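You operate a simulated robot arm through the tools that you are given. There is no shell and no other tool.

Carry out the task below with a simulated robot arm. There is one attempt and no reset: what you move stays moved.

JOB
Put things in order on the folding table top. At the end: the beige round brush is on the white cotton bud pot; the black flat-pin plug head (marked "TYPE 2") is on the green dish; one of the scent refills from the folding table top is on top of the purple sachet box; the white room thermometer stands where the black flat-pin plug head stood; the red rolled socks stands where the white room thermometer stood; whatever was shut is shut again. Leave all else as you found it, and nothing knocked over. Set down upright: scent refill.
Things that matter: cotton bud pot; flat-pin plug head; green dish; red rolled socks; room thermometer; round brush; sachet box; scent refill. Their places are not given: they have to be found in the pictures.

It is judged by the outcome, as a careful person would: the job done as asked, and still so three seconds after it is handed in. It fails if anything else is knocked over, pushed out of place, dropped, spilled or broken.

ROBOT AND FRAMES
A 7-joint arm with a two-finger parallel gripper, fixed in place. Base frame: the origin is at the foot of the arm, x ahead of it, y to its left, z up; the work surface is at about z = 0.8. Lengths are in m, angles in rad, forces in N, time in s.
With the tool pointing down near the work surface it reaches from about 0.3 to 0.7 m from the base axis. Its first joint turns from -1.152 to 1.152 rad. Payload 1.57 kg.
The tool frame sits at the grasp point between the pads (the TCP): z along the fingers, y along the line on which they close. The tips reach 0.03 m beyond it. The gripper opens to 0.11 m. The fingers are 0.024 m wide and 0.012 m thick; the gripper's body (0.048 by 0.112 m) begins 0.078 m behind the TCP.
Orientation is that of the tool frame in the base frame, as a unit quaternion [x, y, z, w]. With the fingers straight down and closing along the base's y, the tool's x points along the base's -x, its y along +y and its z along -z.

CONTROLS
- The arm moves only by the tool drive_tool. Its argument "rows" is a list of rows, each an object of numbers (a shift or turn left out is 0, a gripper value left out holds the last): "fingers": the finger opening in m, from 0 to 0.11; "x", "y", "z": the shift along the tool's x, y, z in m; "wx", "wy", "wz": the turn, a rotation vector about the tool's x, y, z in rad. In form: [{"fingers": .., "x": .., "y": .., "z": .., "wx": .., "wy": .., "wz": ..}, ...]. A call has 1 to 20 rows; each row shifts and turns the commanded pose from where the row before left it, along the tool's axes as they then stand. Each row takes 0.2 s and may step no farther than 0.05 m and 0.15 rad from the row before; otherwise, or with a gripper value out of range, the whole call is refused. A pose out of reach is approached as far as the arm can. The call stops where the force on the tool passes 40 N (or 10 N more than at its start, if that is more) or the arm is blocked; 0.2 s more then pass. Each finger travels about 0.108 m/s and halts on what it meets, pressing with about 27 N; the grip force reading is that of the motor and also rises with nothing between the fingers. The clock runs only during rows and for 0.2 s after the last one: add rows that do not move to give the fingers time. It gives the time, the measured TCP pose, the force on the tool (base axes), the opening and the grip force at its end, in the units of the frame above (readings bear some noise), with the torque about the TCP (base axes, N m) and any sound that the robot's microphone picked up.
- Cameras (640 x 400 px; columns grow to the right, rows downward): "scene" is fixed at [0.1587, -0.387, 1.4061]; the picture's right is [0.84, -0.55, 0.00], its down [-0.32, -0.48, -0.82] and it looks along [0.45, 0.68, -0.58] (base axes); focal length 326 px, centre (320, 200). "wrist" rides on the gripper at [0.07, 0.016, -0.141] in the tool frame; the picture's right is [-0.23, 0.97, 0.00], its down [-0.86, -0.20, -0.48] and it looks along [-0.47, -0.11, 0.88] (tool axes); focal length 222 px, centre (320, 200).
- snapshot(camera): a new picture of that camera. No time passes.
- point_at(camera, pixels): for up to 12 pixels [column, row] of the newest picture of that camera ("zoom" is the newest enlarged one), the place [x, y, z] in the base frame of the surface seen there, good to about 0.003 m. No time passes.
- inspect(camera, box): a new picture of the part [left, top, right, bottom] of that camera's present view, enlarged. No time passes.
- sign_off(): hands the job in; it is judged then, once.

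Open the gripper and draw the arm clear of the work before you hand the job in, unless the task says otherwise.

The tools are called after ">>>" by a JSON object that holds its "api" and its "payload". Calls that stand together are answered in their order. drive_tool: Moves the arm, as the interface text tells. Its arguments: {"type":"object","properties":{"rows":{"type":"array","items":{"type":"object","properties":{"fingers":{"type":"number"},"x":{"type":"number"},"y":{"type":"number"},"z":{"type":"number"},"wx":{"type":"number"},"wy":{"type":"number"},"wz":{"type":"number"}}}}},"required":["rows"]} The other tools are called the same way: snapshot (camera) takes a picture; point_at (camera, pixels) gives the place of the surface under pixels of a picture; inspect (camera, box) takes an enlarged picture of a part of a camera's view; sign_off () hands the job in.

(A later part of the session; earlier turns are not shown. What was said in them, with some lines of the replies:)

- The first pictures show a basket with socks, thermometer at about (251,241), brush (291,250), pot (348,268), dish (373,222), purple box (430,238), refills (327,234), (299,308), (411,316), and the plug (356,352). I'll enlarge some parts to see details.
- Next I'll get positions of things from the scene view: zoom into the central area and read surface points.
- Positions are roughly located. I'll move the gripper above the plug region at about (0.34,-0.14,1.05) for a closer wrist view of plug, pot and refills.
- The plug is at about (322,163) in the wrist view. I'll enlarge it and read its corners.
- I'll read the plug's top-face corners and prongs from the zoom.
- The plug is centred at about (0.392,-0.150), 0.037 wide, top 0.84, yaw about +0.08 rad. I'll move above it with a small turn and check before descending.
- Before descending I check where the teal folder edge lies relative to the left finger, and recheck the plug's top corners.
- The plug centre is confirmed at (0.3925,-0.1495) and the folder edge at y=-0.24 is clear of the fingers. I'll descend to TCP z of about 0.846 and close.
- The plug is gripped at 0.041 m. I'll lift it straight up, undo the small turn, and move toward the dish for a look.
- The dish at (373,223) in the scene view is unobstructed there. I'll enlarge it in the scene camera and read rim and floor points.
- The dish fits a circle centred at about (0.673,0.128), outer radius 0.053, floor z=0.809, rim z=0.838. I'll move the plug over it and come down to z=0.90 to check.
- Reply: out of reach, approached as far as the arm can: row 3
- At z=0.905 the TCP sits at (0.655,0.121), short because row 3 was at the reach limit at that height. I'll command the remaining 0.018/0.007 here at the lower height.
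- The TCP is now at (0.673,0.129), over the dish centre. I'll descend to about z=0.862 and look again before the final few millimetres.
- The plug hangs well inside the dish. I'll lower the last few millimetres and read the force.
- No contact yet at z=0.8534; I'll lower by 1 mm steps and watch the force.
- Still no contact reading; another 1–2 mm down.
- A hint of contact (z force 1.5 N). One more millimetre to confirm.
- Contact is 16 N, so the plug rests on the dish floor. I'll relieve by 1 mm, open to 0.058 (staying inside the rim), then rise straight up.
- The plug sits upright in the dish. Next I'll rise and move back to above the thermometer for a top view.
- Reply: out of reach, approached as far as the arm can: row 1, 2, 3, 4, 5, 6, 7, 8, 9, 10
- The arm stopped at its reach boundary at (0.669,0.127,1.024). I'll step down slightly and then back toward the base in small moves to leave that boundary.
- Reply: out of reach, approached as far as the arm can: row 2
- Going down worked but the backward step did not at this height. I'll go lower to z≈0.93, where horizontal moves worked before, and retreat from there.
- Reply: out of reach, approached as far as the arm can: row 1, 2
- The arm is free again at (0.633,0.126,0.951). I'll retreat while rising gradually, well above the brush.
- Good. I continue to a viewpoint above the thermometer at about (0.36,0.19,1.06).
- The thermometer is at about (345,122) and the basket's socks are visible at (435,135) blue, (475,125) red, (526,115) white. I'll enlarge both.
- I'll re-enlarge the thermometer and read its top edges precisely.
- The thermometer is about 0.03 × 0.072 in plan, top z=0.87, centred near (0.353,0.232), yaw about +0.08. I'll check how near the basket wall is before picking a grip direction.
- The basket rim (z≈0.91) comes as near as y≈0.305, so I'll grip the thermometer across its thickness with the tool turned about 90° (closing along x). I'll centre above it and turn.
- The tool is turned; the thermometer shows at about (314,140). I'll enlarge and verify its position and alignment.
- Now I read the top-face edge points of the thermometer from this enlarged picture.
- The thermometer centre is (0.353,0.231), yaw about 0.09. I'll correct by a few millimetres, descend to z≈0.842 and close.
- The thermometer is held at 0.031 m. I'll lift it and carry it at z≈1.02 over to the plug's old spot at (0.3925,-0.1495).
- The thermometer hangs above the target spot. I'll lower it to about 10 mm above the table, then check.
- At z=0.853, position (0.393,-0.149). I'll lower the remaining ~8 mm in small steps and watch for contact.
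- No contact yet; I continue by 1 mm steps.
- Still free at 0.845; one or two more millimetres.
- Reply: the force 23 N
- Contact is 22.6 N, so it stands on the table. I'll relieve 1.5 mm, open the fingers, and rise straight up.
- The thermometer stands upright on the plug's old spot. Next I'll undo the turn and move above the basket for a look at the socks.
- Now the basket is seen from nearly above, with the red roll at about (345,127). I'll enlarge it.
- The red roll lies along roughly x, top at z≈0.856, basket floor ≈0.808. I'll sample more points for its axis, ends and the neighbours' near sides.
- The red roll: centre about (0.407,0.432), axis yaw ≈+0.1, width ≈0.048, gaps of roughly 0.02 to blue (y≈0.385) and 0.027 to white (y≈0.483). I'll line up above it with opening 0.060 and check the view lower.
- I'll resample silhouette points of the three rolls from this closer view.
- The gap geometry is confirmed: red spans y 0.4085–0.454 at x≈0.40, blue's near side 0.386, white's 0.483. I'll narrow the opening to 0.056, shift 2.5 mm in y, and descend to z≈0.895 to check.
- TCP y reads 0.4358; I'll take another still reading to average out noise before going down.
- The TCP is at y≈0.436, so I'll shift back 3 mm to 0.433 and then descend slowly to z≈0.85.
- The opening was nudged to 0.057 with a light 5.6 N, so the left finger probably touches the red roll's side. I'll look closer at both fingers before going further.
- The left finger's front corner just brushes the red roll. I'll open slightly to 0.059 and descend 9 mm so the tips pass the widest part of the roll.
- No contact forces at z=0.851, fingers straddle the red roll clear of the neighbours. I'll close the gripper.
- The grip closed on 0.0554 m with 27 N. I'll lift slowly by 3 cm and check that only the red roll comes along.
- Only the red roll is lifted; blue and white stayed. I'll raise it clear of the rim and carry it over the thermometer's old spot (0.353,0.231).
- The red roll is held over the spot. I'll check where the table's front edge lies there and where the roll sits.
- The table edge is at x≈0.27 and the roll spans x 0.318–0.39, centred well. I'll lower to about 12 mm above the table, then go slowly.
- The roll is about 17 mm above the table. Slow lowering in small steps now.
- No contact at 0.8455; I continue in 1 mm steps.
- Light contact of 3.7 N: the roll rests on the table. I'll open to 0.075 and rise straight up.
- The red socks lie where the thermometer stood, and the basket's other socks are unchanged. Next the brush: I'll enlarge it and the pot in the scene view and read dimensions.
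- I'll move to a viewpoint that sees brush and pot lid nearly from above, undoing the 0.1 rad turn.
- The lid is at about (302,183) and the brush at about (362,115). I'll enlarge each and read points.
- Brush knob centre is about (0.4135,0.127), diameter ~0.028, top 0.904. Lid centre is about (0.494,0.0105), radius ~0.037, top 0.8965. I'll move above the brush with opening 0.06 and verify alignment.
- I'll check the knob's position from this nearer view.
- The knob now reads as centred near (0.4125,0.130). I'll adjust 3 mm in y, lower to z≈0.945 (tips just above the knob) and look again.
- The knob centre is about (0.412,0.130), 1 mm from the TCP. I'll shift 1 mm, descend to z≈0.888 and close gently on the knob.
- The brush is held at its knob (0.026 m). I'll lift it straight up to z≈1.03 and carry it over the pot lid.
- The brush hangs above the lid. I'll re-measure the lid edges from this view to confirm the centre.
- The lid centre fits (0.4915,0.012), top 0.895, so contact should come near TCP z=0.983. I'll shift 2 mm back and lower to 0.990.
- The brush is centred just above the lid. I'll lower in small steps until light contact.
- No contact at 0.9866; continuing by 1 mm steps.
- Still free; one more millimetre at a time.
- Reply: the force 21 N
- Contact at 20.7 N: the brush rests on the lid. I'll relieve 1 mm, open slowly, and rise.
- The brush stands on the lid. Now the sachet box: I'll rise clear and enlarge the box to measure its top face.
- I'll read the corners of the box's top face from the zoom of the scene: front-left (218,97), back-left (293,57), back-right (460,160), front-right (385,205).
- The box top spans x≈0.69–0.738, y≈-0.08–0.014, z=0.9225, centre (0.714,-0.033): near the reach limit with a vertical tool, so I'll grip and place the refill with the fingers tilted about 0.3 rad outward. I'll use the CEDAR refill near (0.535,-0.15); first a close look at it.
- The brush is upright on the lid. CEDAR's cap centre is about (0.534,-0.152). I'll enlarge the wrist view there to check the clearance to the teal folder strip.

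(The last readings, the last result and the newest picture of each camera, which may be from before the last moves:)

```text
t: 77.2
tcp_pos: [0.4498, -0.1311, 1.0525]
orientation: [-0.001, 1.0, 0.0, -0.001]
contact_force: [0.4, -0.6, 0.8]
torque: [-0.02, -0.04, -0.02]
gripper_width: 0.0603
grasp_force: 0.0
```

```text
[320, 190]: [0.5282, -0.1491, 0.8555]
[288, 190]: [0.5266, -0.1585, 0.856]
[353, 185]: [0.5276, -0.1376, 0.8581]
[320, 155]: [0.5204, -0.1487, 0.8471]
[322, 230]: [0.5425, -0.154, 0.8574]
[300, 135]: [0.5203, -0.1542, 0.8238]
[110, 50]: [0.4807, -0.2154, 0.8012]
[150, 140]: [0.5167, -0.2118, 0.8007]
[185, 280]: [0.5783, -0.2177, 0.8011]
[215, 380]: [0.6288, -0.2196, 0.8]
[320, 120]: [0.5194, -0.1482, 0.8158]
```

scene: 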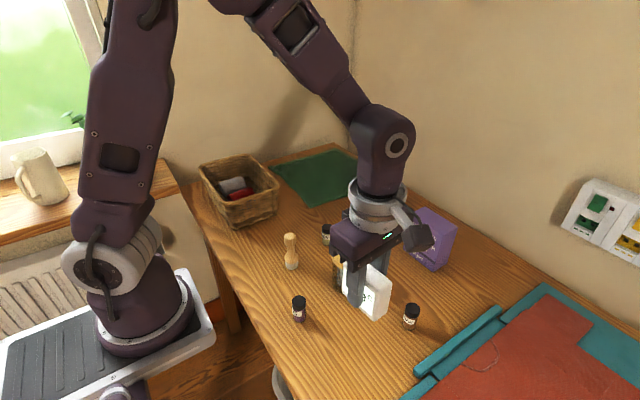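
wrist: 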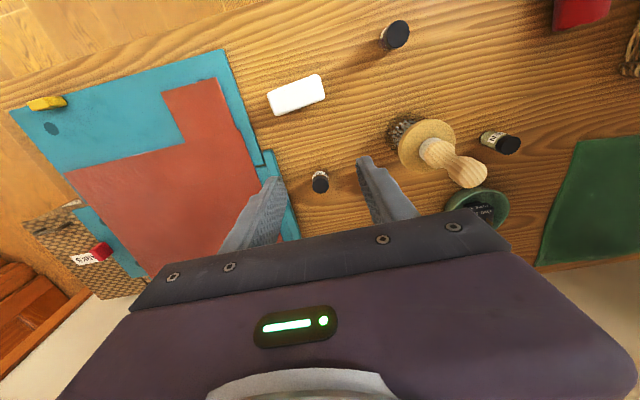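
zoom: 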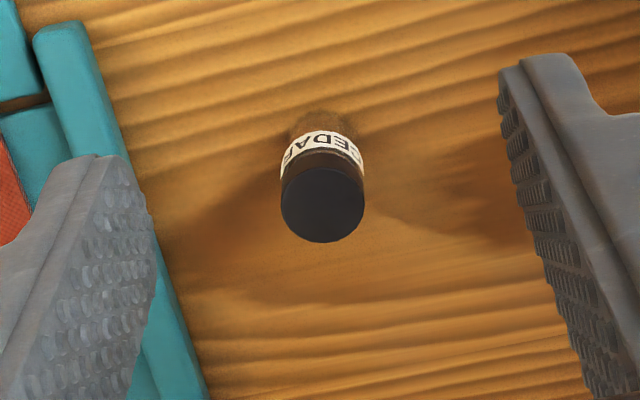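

CEDAR sits at about (0.533,-0.150) with diameter ~0.024; the strip edge is at y≈-0.215, clear of the fingers at opening 0.05. I'll move above it and tilt the tool 0.3 rad so the fingers point slightly outward.

>>> {"api": "drive_tool", "payload": {"rows": [{"x": -0.0277, "y": -0.0063, "z": 0.0275, "fingers": 0.05}, {"x": -0.0277, "y": -0.0063, "z": 0.0275}, {"x": -0.0278, "y": -0.0063, "z": 0.0275}, {"wy": -0.15}, {"wy": -0.15}, {}]}}

>>> {"api": "inspect", "payload": {"camera": "wrist", "box": [240, 80, 400, 180]}}

>>> {"api": "snapshot", "payload": {"camera": "scene"}}

```text
t: 78.6
tcp_pos: [0.5359, -0.1501, 0.9717]
orientation: [0.0, 0.989, 0.0, 0.151]
contact_force: [0.4, 0.4, 0.8]
torque: [0.0, 0.0, -0.02]
gripper_width: 0.0502
grasp_force: 0.0
```

```text
4.00 times, centred on (320, 130) of wrist
```

zoom: 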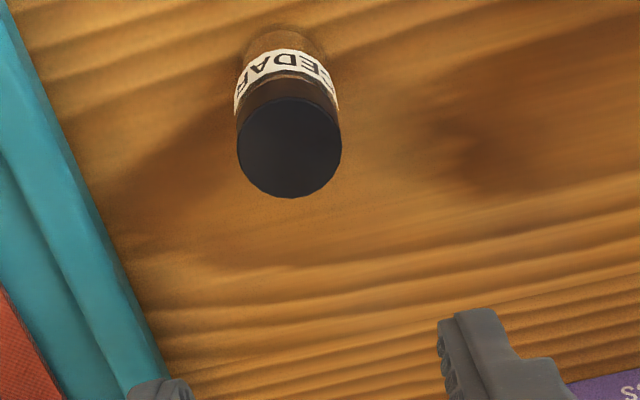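

```text
taken
```

scene: 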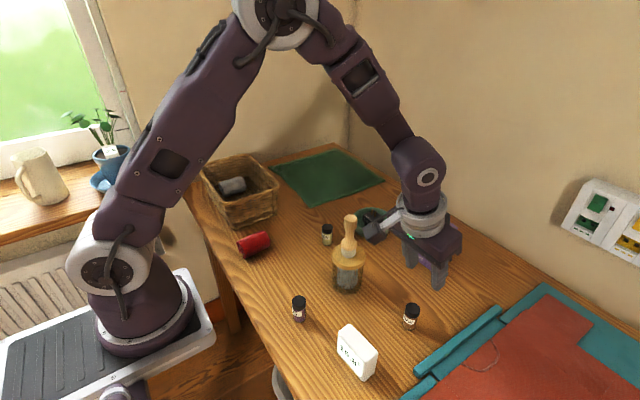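

The tool is tilted properly (tool z = (0.30,0,-0.956)). I'll read the cap position again from this closer view.

>>> {"api": "point_at", "payload": {"camera": "zoom", "pixels": [[290, 147], [242, 147], [338, 147], [290, 105], [290, 190], [255, 180], [325, 180]]}}

```text
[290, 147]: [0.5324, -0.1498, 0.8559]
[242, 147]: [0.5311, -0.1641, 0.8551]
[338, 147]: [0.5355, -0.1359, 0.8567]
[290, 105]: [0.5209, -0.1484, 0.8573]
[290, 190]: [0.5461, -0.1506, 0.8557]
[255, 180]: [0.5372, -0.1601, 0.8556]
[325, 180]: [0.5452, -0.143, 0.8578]
```

The cap centre is (0.533,-0.150). I'll descend straight down (along base z, with the tilt kept) to z≈0.842 and look before closing.

>>> {"api": "drive_tool", "payload": {"rows": [{"x": 0.01028, "z": 0.03085}, {"x": 0.01028, "z": 0.03085}, {"x": 0.01028, "z": 0.03085}, {"x": 0.01028, "z": 0.03085}, {}]}}

>>> {"api": "inspect", "payload": {"camera": "wrist", "box": [240, 100, 400, 200]}}

>>> {"api": "inspect", "payload": {"camera": "scene", "box": [370, 270, 450, 340]}}

```text
t: 79.8
tcp_pos: [0.533, -0.1489, 0.8426]
orientation: [-0.001, 0.989, 0.0, 0.149]
contact_force: [-0.2, 0.4, 0.0]
torque: [-0.02, 0.01, 0.01]
gripper_width: 0.0502
grasp_force: 0.1
```

```text
4.00 times, centred on (320, 150) of wrist
```

zoom: 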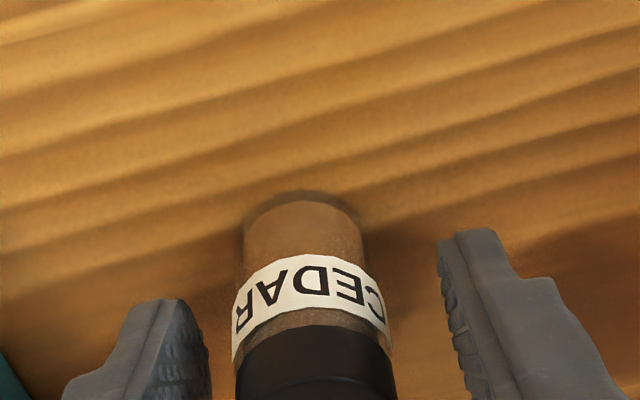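

```text
5.71 times, centred on (410, 305) of scene
```

zoom: 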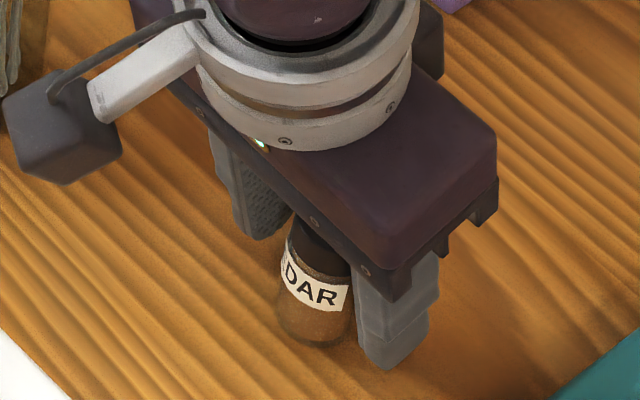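

The refill stands between the fingers with the tips around it. I'll close gently.

>>> {"api": "drive_tool", "payload": {"rows": [{"fingers": 0.04}, {"fingers": 0.033}, {"fingers": 0.028}, {"fingers": 0.0}, {}, {}]}}

>>> {"api": "inspect", "payload": {"camera": "wrist", "box": [240, 100, 400, 200]}}

```text
t: 81.2
tcp_pos: [0.534, -0.1485, 0.8413]
orientation: [0.0, 0.989, -0.001, 0.15]
contact_force: [-0.3, 0.1, 0.5]
torque: [-0.01, -0.01, 0.02]
gripper_width: 0.0279
grasp_force: 26.9
```

```text
4.00 times, centred on (320, 150) of wrist
```

zoom: 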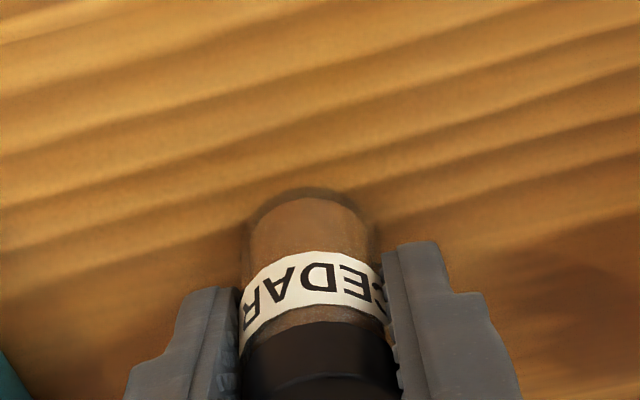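

The refill is held (0.028 m). I'll lift it straight up to z≈1.005 and carry it to just in front of the box at (0.654,-0.033).

>>> {"api": "drive_tool", "payload": {"rows": [{"x": -0.005, "z": -0.016}, {"x": -0.00986, "z": -0.0315}, {"x": -0.00986, "z": -0.0315}, {"x": -0.00986, "z": -0.0315}, {"x": -0.00986, "z": -0.0315}, {"x": -0.005, "z": -0.016}, {}, {"x": -0.02865, "y": 0.029, "z": 0.00896}, {"x": -0.02865, "y": 0.029, "z": 0.00896}, {"x": -0.02865, "y": 0.029, "z": 0.00896}, {"x": -0.02865, "y": 0.029, "z": 0.00896}, {}]}}

>>> {"api": "snapshot", "payload": {"camera": "wrist"}}

>>> {"api": "snapshot", "payload": {"camera": "scene"}}

```text
t: 83.8
tcp_pos: [0.6524, -0.0347, 1.0056]
orientation: [0.0, 0.989, 0.0, 0.15]
contact_force: [-0.3, 0.5, 0.0]
torque: [0.02, 0.02, 0.0]
gripper_width: 0.0276
grasp_force: 27.1
```

```text
taken
```

wrist: 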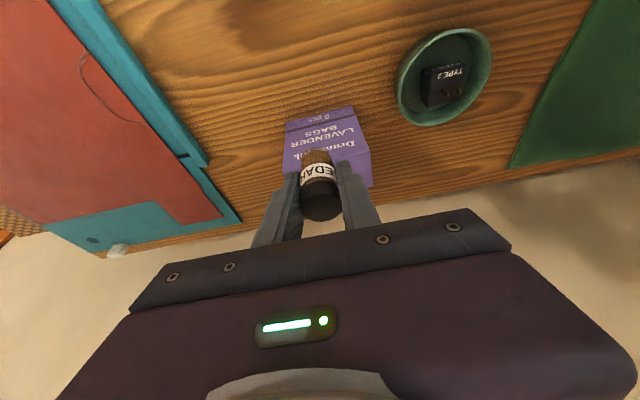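

```text
taken
```

scene: 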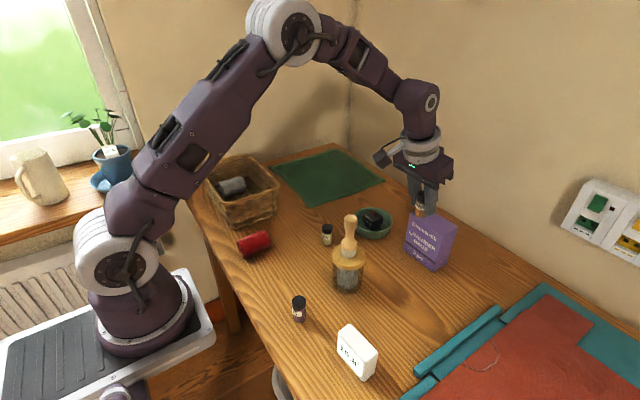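

All fine so far. I'll move forward 0.058 m so the refill is above the box's top centre at (0.711,-0.034), keeping height.

>>> {"api": "drive_tool", "payload": {"rows": [{"x": -0.01845, "z": 0.00577}, {"x": -0.01845, "z": 0.00577}, {"x": -0.01845, "z": 0.00577, "y": 0.001}, {}]}}

>>> {"api": "inspect", "payload": {"camera": "scene", "box": [390, 170, 480, 260]}}

>>> {"api": "inspect", "payload": {"camera": "wrist", "box": [240, 100, 400, 225]}}

```text
t: 84.8
tcp_pos: [0.7109, -0.0329, 1.0067]
orientation: [-0.001, 0.989, 0.001, 0.149]
contact_force: [0.4, 0.5, -0.6]
torque: [-0.03, -0.01, -0.03]
gripper_width: 0.0275
grasp_force: 27.3
```

```text
4.44 times, centred on (435, 215) of scene
```

zoom: 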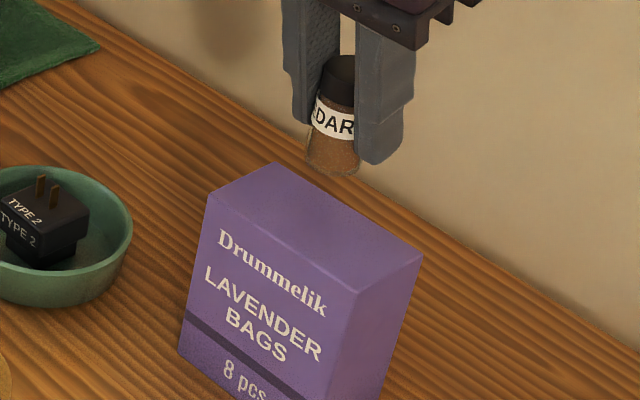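

```text
3.20 times, centred on (320, 162) of wrist
```

zoom: 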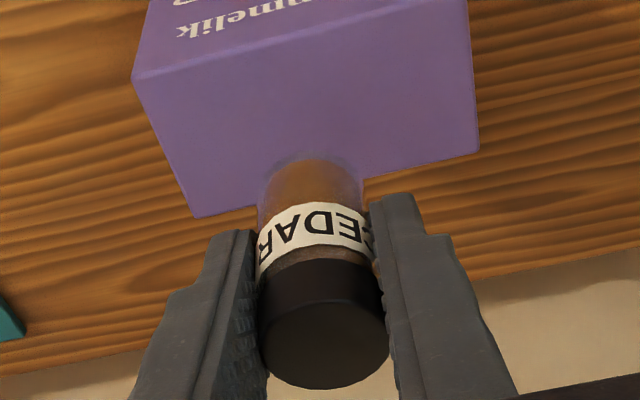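

Reached (0.711,-0.033,1.007). I'll check the box top's edges from this wrist view.

>>> {"api": "point_at", "payload": {"camera": "zoom", "pixels": [[140, 80], [195, 212], [462, 5], [472, 148], [300, 60], [300, 110], [310, 165], [330, 280], [328, 340], [150, 75], [400, 160]]}}

```text
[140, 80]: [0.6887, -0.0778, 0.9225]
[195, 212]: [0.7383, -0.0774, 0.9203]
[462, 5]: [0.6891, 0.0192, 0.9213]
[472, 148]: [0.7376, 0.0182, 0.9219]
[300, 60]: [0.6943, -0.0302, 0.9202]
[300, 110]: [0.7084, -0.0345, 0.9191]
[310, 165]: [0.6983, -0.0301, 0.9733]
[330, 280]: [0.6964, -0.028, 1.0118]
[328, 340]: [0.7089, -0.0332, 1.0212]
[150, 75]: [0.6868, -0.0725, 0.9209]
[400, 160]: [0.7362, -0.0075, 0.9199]
```

The box top is x 0.688–0.738, y -0.079–0.018, and the refill hangs vertical over its middle. I'll lower it 34 mm, leaving about 10 mm.

>>> {"api": "drive_tool", "payload": {"rows": [{"x": 0.00508, "z": 0.01624}, {"x": 0.00508, "z": 0.01624}, {}]}}

>>> {"api": "inspect", "payload": {"camera": "scene", "box": [400, 180, 464, 240]}}

```text
t: 85.6
tcp_pos: [0.7119, -0.0322, 0.9714]
orientation: [-0.001, 0.989, 0.0, 0.15]
contact_force: [-0.6, -0.8, 0.2]
torque: [-0.02, 0.01, -0.01]
gripper_width: 0.0276
grasp_force: 26.9
```

```text
6.67 times, centred on (432, 210) of scene
```

zoom: 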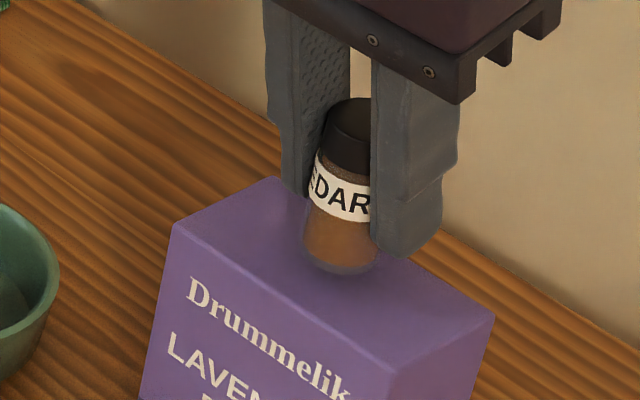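

It is about 8 mm above the box top, centred. Lowering 4 mm, then reading the force.

>>> {"api": "drive_tool", "payload": {"rows": [{"x": 0.0006, "z": 0.0019}, {"x": 0.0006, "z": 0.0019}, {"x": 0.0003, "z": 0.00095}, {}]}}

```text
t: 86.6
tcp_pos: [0.7109, -0.0326, 0.9685]
orientation: [-0.001, 0.989, 0.0, 0.148]
contact_force: [-0.4, -0.2, 0.7]
torque: [0.02, 0.01, 0.02]
gripper_width: 0.0274
grasp_force: 26.5
```

No contact yet (z≈0.968). I continue by 1 mm steps.

>>> {"api": "drive_tool", "payload": {"rows": [{"x": 0.0003, "z": 0.00095}, {"x": 0.0003, "z": 0.00095}, {}]}}

```text
t: 87.4
tcp_pos: [0.7122, -0.0317, 0.9653]
orientation: [-0.001, 0.989, 0.001, 0.15]
contact_force: [-0.1, 0.6, -0.4]
torque: [0.0, -0.01, 0.01]
gripper_width: 0.0278
grasp_force: 26.7
```

Still free at 0.965; another millimetre.

>>> {"api": "drive_tool", "payload": {"rows": [{"x": 0.0003, "z": 0.00095}, {}]}}

```text
t: 88.0
tcp_pos: [0.7122, -0.031, 0.9653]
orientation: [0.0, 0.989, 0.0, 0.149]
contact_force: [0.4, 0.1, 0.3]
torque: [0.01, -0.02, 0.02]
gripper_width: 0.0275
grasp_force: 27.5
```

Still no contact force; one more millimetre.

>>> {"api": "drive_tool", "payload": {"rows": [{"x": 0.0003, "z": 0.00095}, {}]}}

```text
t: 88.6
tcp_pos: [0.7101, -0.0326, 0.9638]
orientation: [0.0, 0.989, 0.0, 0.149]
contact_force: [0.4, 0.8, -0.1]
torque: [0.01, 0.0, 0.0]
gripper_width: 0.0274
grasp_force: 27.7
```

No force yet at 0.9638; another 1 mm.

>>> {"api": "drive_tool", "payload": {"rows": [{"x": 0.0003, "z": 0.00095}, {}]}}

```text
t: 89.2
tcp_pos: [0.7103, -0.032, 0.9633]
orientation: [0.0, 0.989, 0.0, 0.149]
contact_force: [0.4, 0.1, -1.3]
torque: [-0.03, 0.01, -0.01]
gripper_width: 0.0275
grasp_force: 26.7
```

Still none; another half-to-one millimetre while watching the force.

>>> {"api": "drive_tool", "payload": {"rows": [{"x": 0.0002, "z": 0.0007}, {}]}}

>>> {"api": "inspect", "payload": {"camera": "scene", "box": [408, 190, 456, 235]}}

```text
t: 89.8
tcp_pos: [0.7118, -0.0318, 0.9625]
orientation: [-0.001, 0.989, 0.0, 0.149]
contact_force: [0.0, -0.1, 0.0]
torque: [0.0, 0.02, 0.02]
gripper_width: 0.0277
grasp_force: 26.8
```

```text
8.89 times, centred on (432, 212) of scene
```

zoom: 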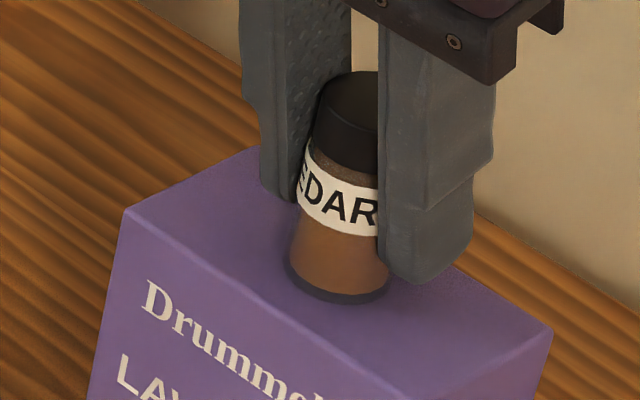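

The refill's base looks almost touching the box. Another small step.

>>> {"api": "drive_tool", "payload": {"rows": [{"x": 0.0002, "z": 0.0006}, {}]}}

```text
t: 90.4
tcp_pos: [0.7122, -0.0325, 0.9632]
orientation: [-0.001, 0.989, 0.001, 0.151]
contact_force: [-0.3, -0.3, 6.6]
torque: [0.01, 0.02, -0.02]
gripper_width: 0.0274
grasp_force: 26.8
```

Contact at 6.6 N: the refill stands on the box. I'll open slowly and then rise straight up.

>>> {"api": "drive_tool", "payload": {"rows": [{"fingers": 0.03}, {"fingers": 0.034}, {"fingers": 0.04}, {"fingers": 0.05}, {}, {"x": -0.003, "z": -0.0095}, {"x": -0.006, "z": -0.019}, {"x": -0.006, "z": -0.019}, {}]}}

>>> {"api": "inspect", "payload": {"camera": "scene", "box": [390, 180, 470, 270]}}

```text
t: 92.4
tcp_pos: [0.712, -0.0336, 1.0109]
orientation: [-0.001, 0.989, 0.0, 0.149]
contact_force: [0.0, -0.4, 0.3]
torque: [0.02, 0.02, 0.01]
gripper_width: 0.0499
grasp_force: 0.1
```

```text
4.44 times, centred on (430, 225) of scene
```

zoom: 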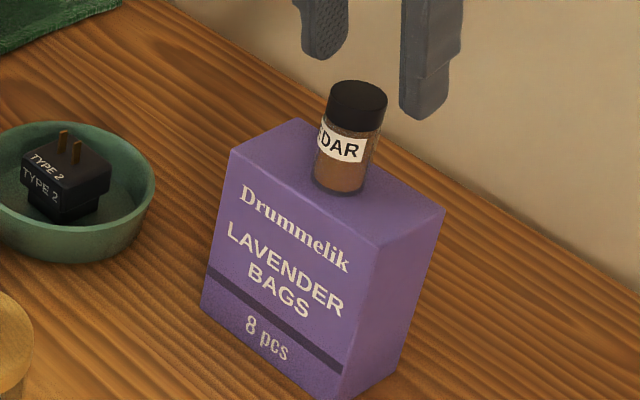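

The refill stands upright on the box. I'll rise further, retreat up and back well above the brush, and undo the tilt.

>>> {"api": "drive_tool", "payload": {"rows": [{"x": -0.006, "z": -0.019}, {"x": 0.0131, "z": -0.0251}, {"x": 0.0131, "z": -0.0251}, {"x": 0.0131, "z": -0.0251}, {"x": 0.0131, "z": -0.0251}, {"x": 0.0131, "z": -0.0251}, {"x": 0.0131, "z": -0.0251}, {}]}}

>>> {"api": "snapshot", "payload": {"camera": "scene"}}

```text
t: 94.2
tcp_pos: [0.5917, -0.0324, 1.1523]
orientation: [0.0, 0.989, 0.0, 0.149]
contact_force: [-0.4, 0.2, -0.5]
torque: [0.03, -0.02, -0.04]
gripper_width: 0.05
grasp_force: 0.1
```

```text
taken
```

scene: 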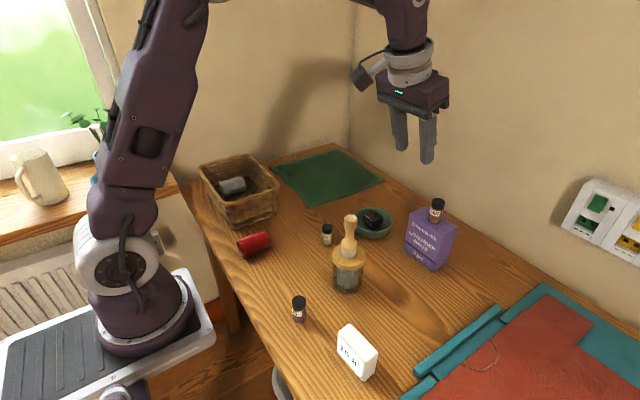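

Everything is in place in the scene view. I'll draw the arm back to near its start pose and level the tool.

>>> {"api": "drive_tool", "payload": {"rows": [{"x": 0.0304, "y": 0.025, "z": -0.02}, {"x": 0.0304, "y": 0.025, "z": -0.02}, {"x": 0.0304, "y": 0.025, "z": -0.02}, {"x": 0.0304, "y": 0.025, "z": -0.02}, {"wy": 0.15}, {"wy": 0.15}, {"fingers": 0.11}, {}, {}]}}

>>> {"api": "snapshot", "payload": {"camera": "wrist"}}

>>> {"api": "snapshot", "payload": {"camera": "scene"}}

```text
t: 96.2
tcp_pos: [0.4526, 0.0664, 1.1934]
orientation: [-0.001, 1.0, 0.0, 0.0]
contact_force: [-0.1, 1.0, -0.5]
torque: [-0.03, 0.01, -0.01]
gripper_width: 0.11
grasp_force: 0.0
```

```text
taken
```

wrist: 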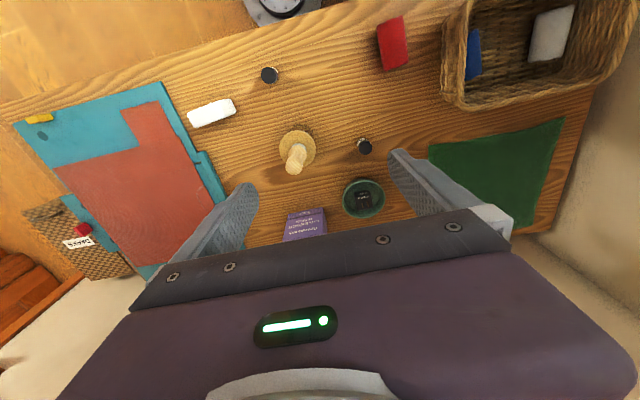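

```text
taken
```

scene: 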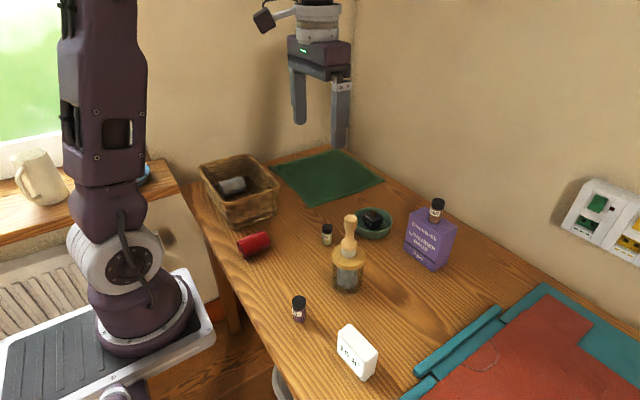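

The arm is parked with the gripper open. A last check of final positions by enlarging the work area.

>>> {"api": "inspect", "payload": {"camera": "scene", "box": [225, 195, 385, 300]}}

>>> {"api": "inspect", "payload": {"camera": "scene", "box": [280, 190, 480, 390]}}

>>> {"api": "point_at", "payload": {"camera": "scene", "pixels": [[357, 344], [246, 240], [266, 238], [256, 240], [437, 202], [349, 218], [349, 255], [373, 213], [347, 331], [372, 355]]}}

>>> {"api": "inspect", "payload": {"camera": "wrist", "box": [360, 0, 640, 120]}}

```text
3.81 times, centred on (305, 248) of scene
```

zoom: 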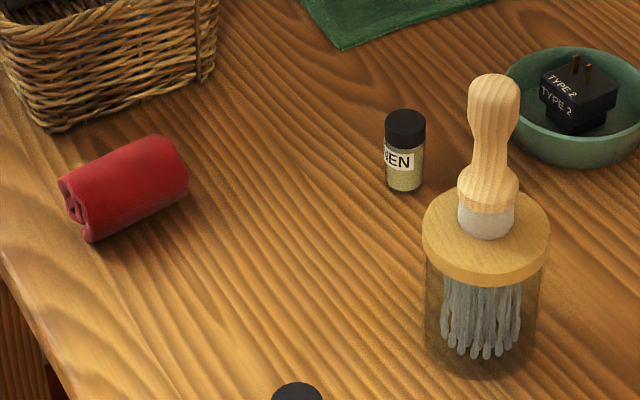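

```text
2.00 times, centred on (380, 290) of scene
```

zoom: 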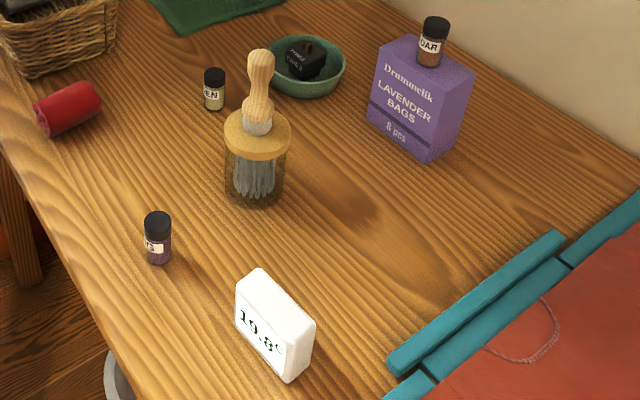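

```text
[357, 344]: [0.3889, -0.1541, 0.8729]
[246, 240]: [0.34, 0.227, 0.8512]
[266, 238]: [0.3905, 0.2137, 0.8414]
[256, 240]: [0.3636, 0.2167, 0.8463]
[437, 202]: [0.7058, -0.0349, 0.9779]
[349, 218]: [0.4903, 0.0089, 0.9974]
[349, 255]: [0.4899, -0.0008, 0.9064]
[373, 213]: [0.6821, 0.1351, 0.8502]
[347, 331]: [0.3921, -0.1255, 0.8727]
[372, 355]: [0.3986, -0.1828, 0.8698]
```

```text
2.29 times, centred on (500, 60) of wrist
```

zoom: 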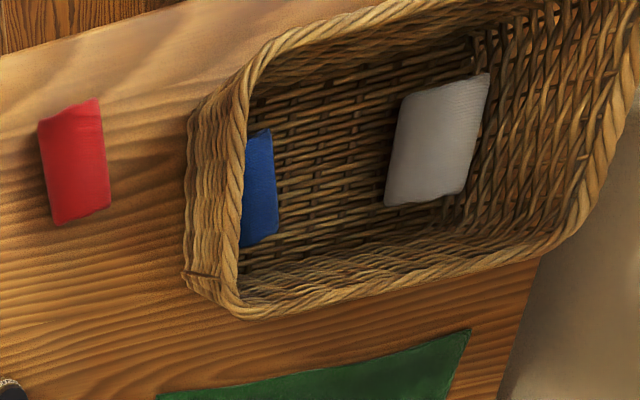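

All five items are where the job asks. The brush stands on the closed pot, the plug is in the green dish, and the CEDAR refill stands upright on the sachet box. The thermometer is on the plug's old spot and the red socks are on the thermometer's old spot. Everything else looks untouched and the arm is clear, so I hand the job in.

>>> {"api": "sign_off", "payload": {}}

```text
The job is handed in.
```

The job is handed in. The final pictures showed every item where you asked, but I haven't seen the judged result.

- **Brush:** the beige round brush stands upright on the lid of the cotton bud pot. The pot was shut at the start, and I never opened it.
- **Plug:** the "TYPE 2" plug head sits inside the green dish with its pins up.
- **Refill:** I used the CEDAR refill, which stands upright in the middle of the purple sachet box's top.
- **Thermometer:** it stands upright where the plug head was, within a few millimetres.
- **Red socks:** they lie where the thermometer stood. I lifted them out of the basket and saw no change in the blue and white pairs.

One finger lightly brushed the red socks as I reached into the basket. Nothing was knocked over or dropped. The arm is back near its starting position with the gripper open.
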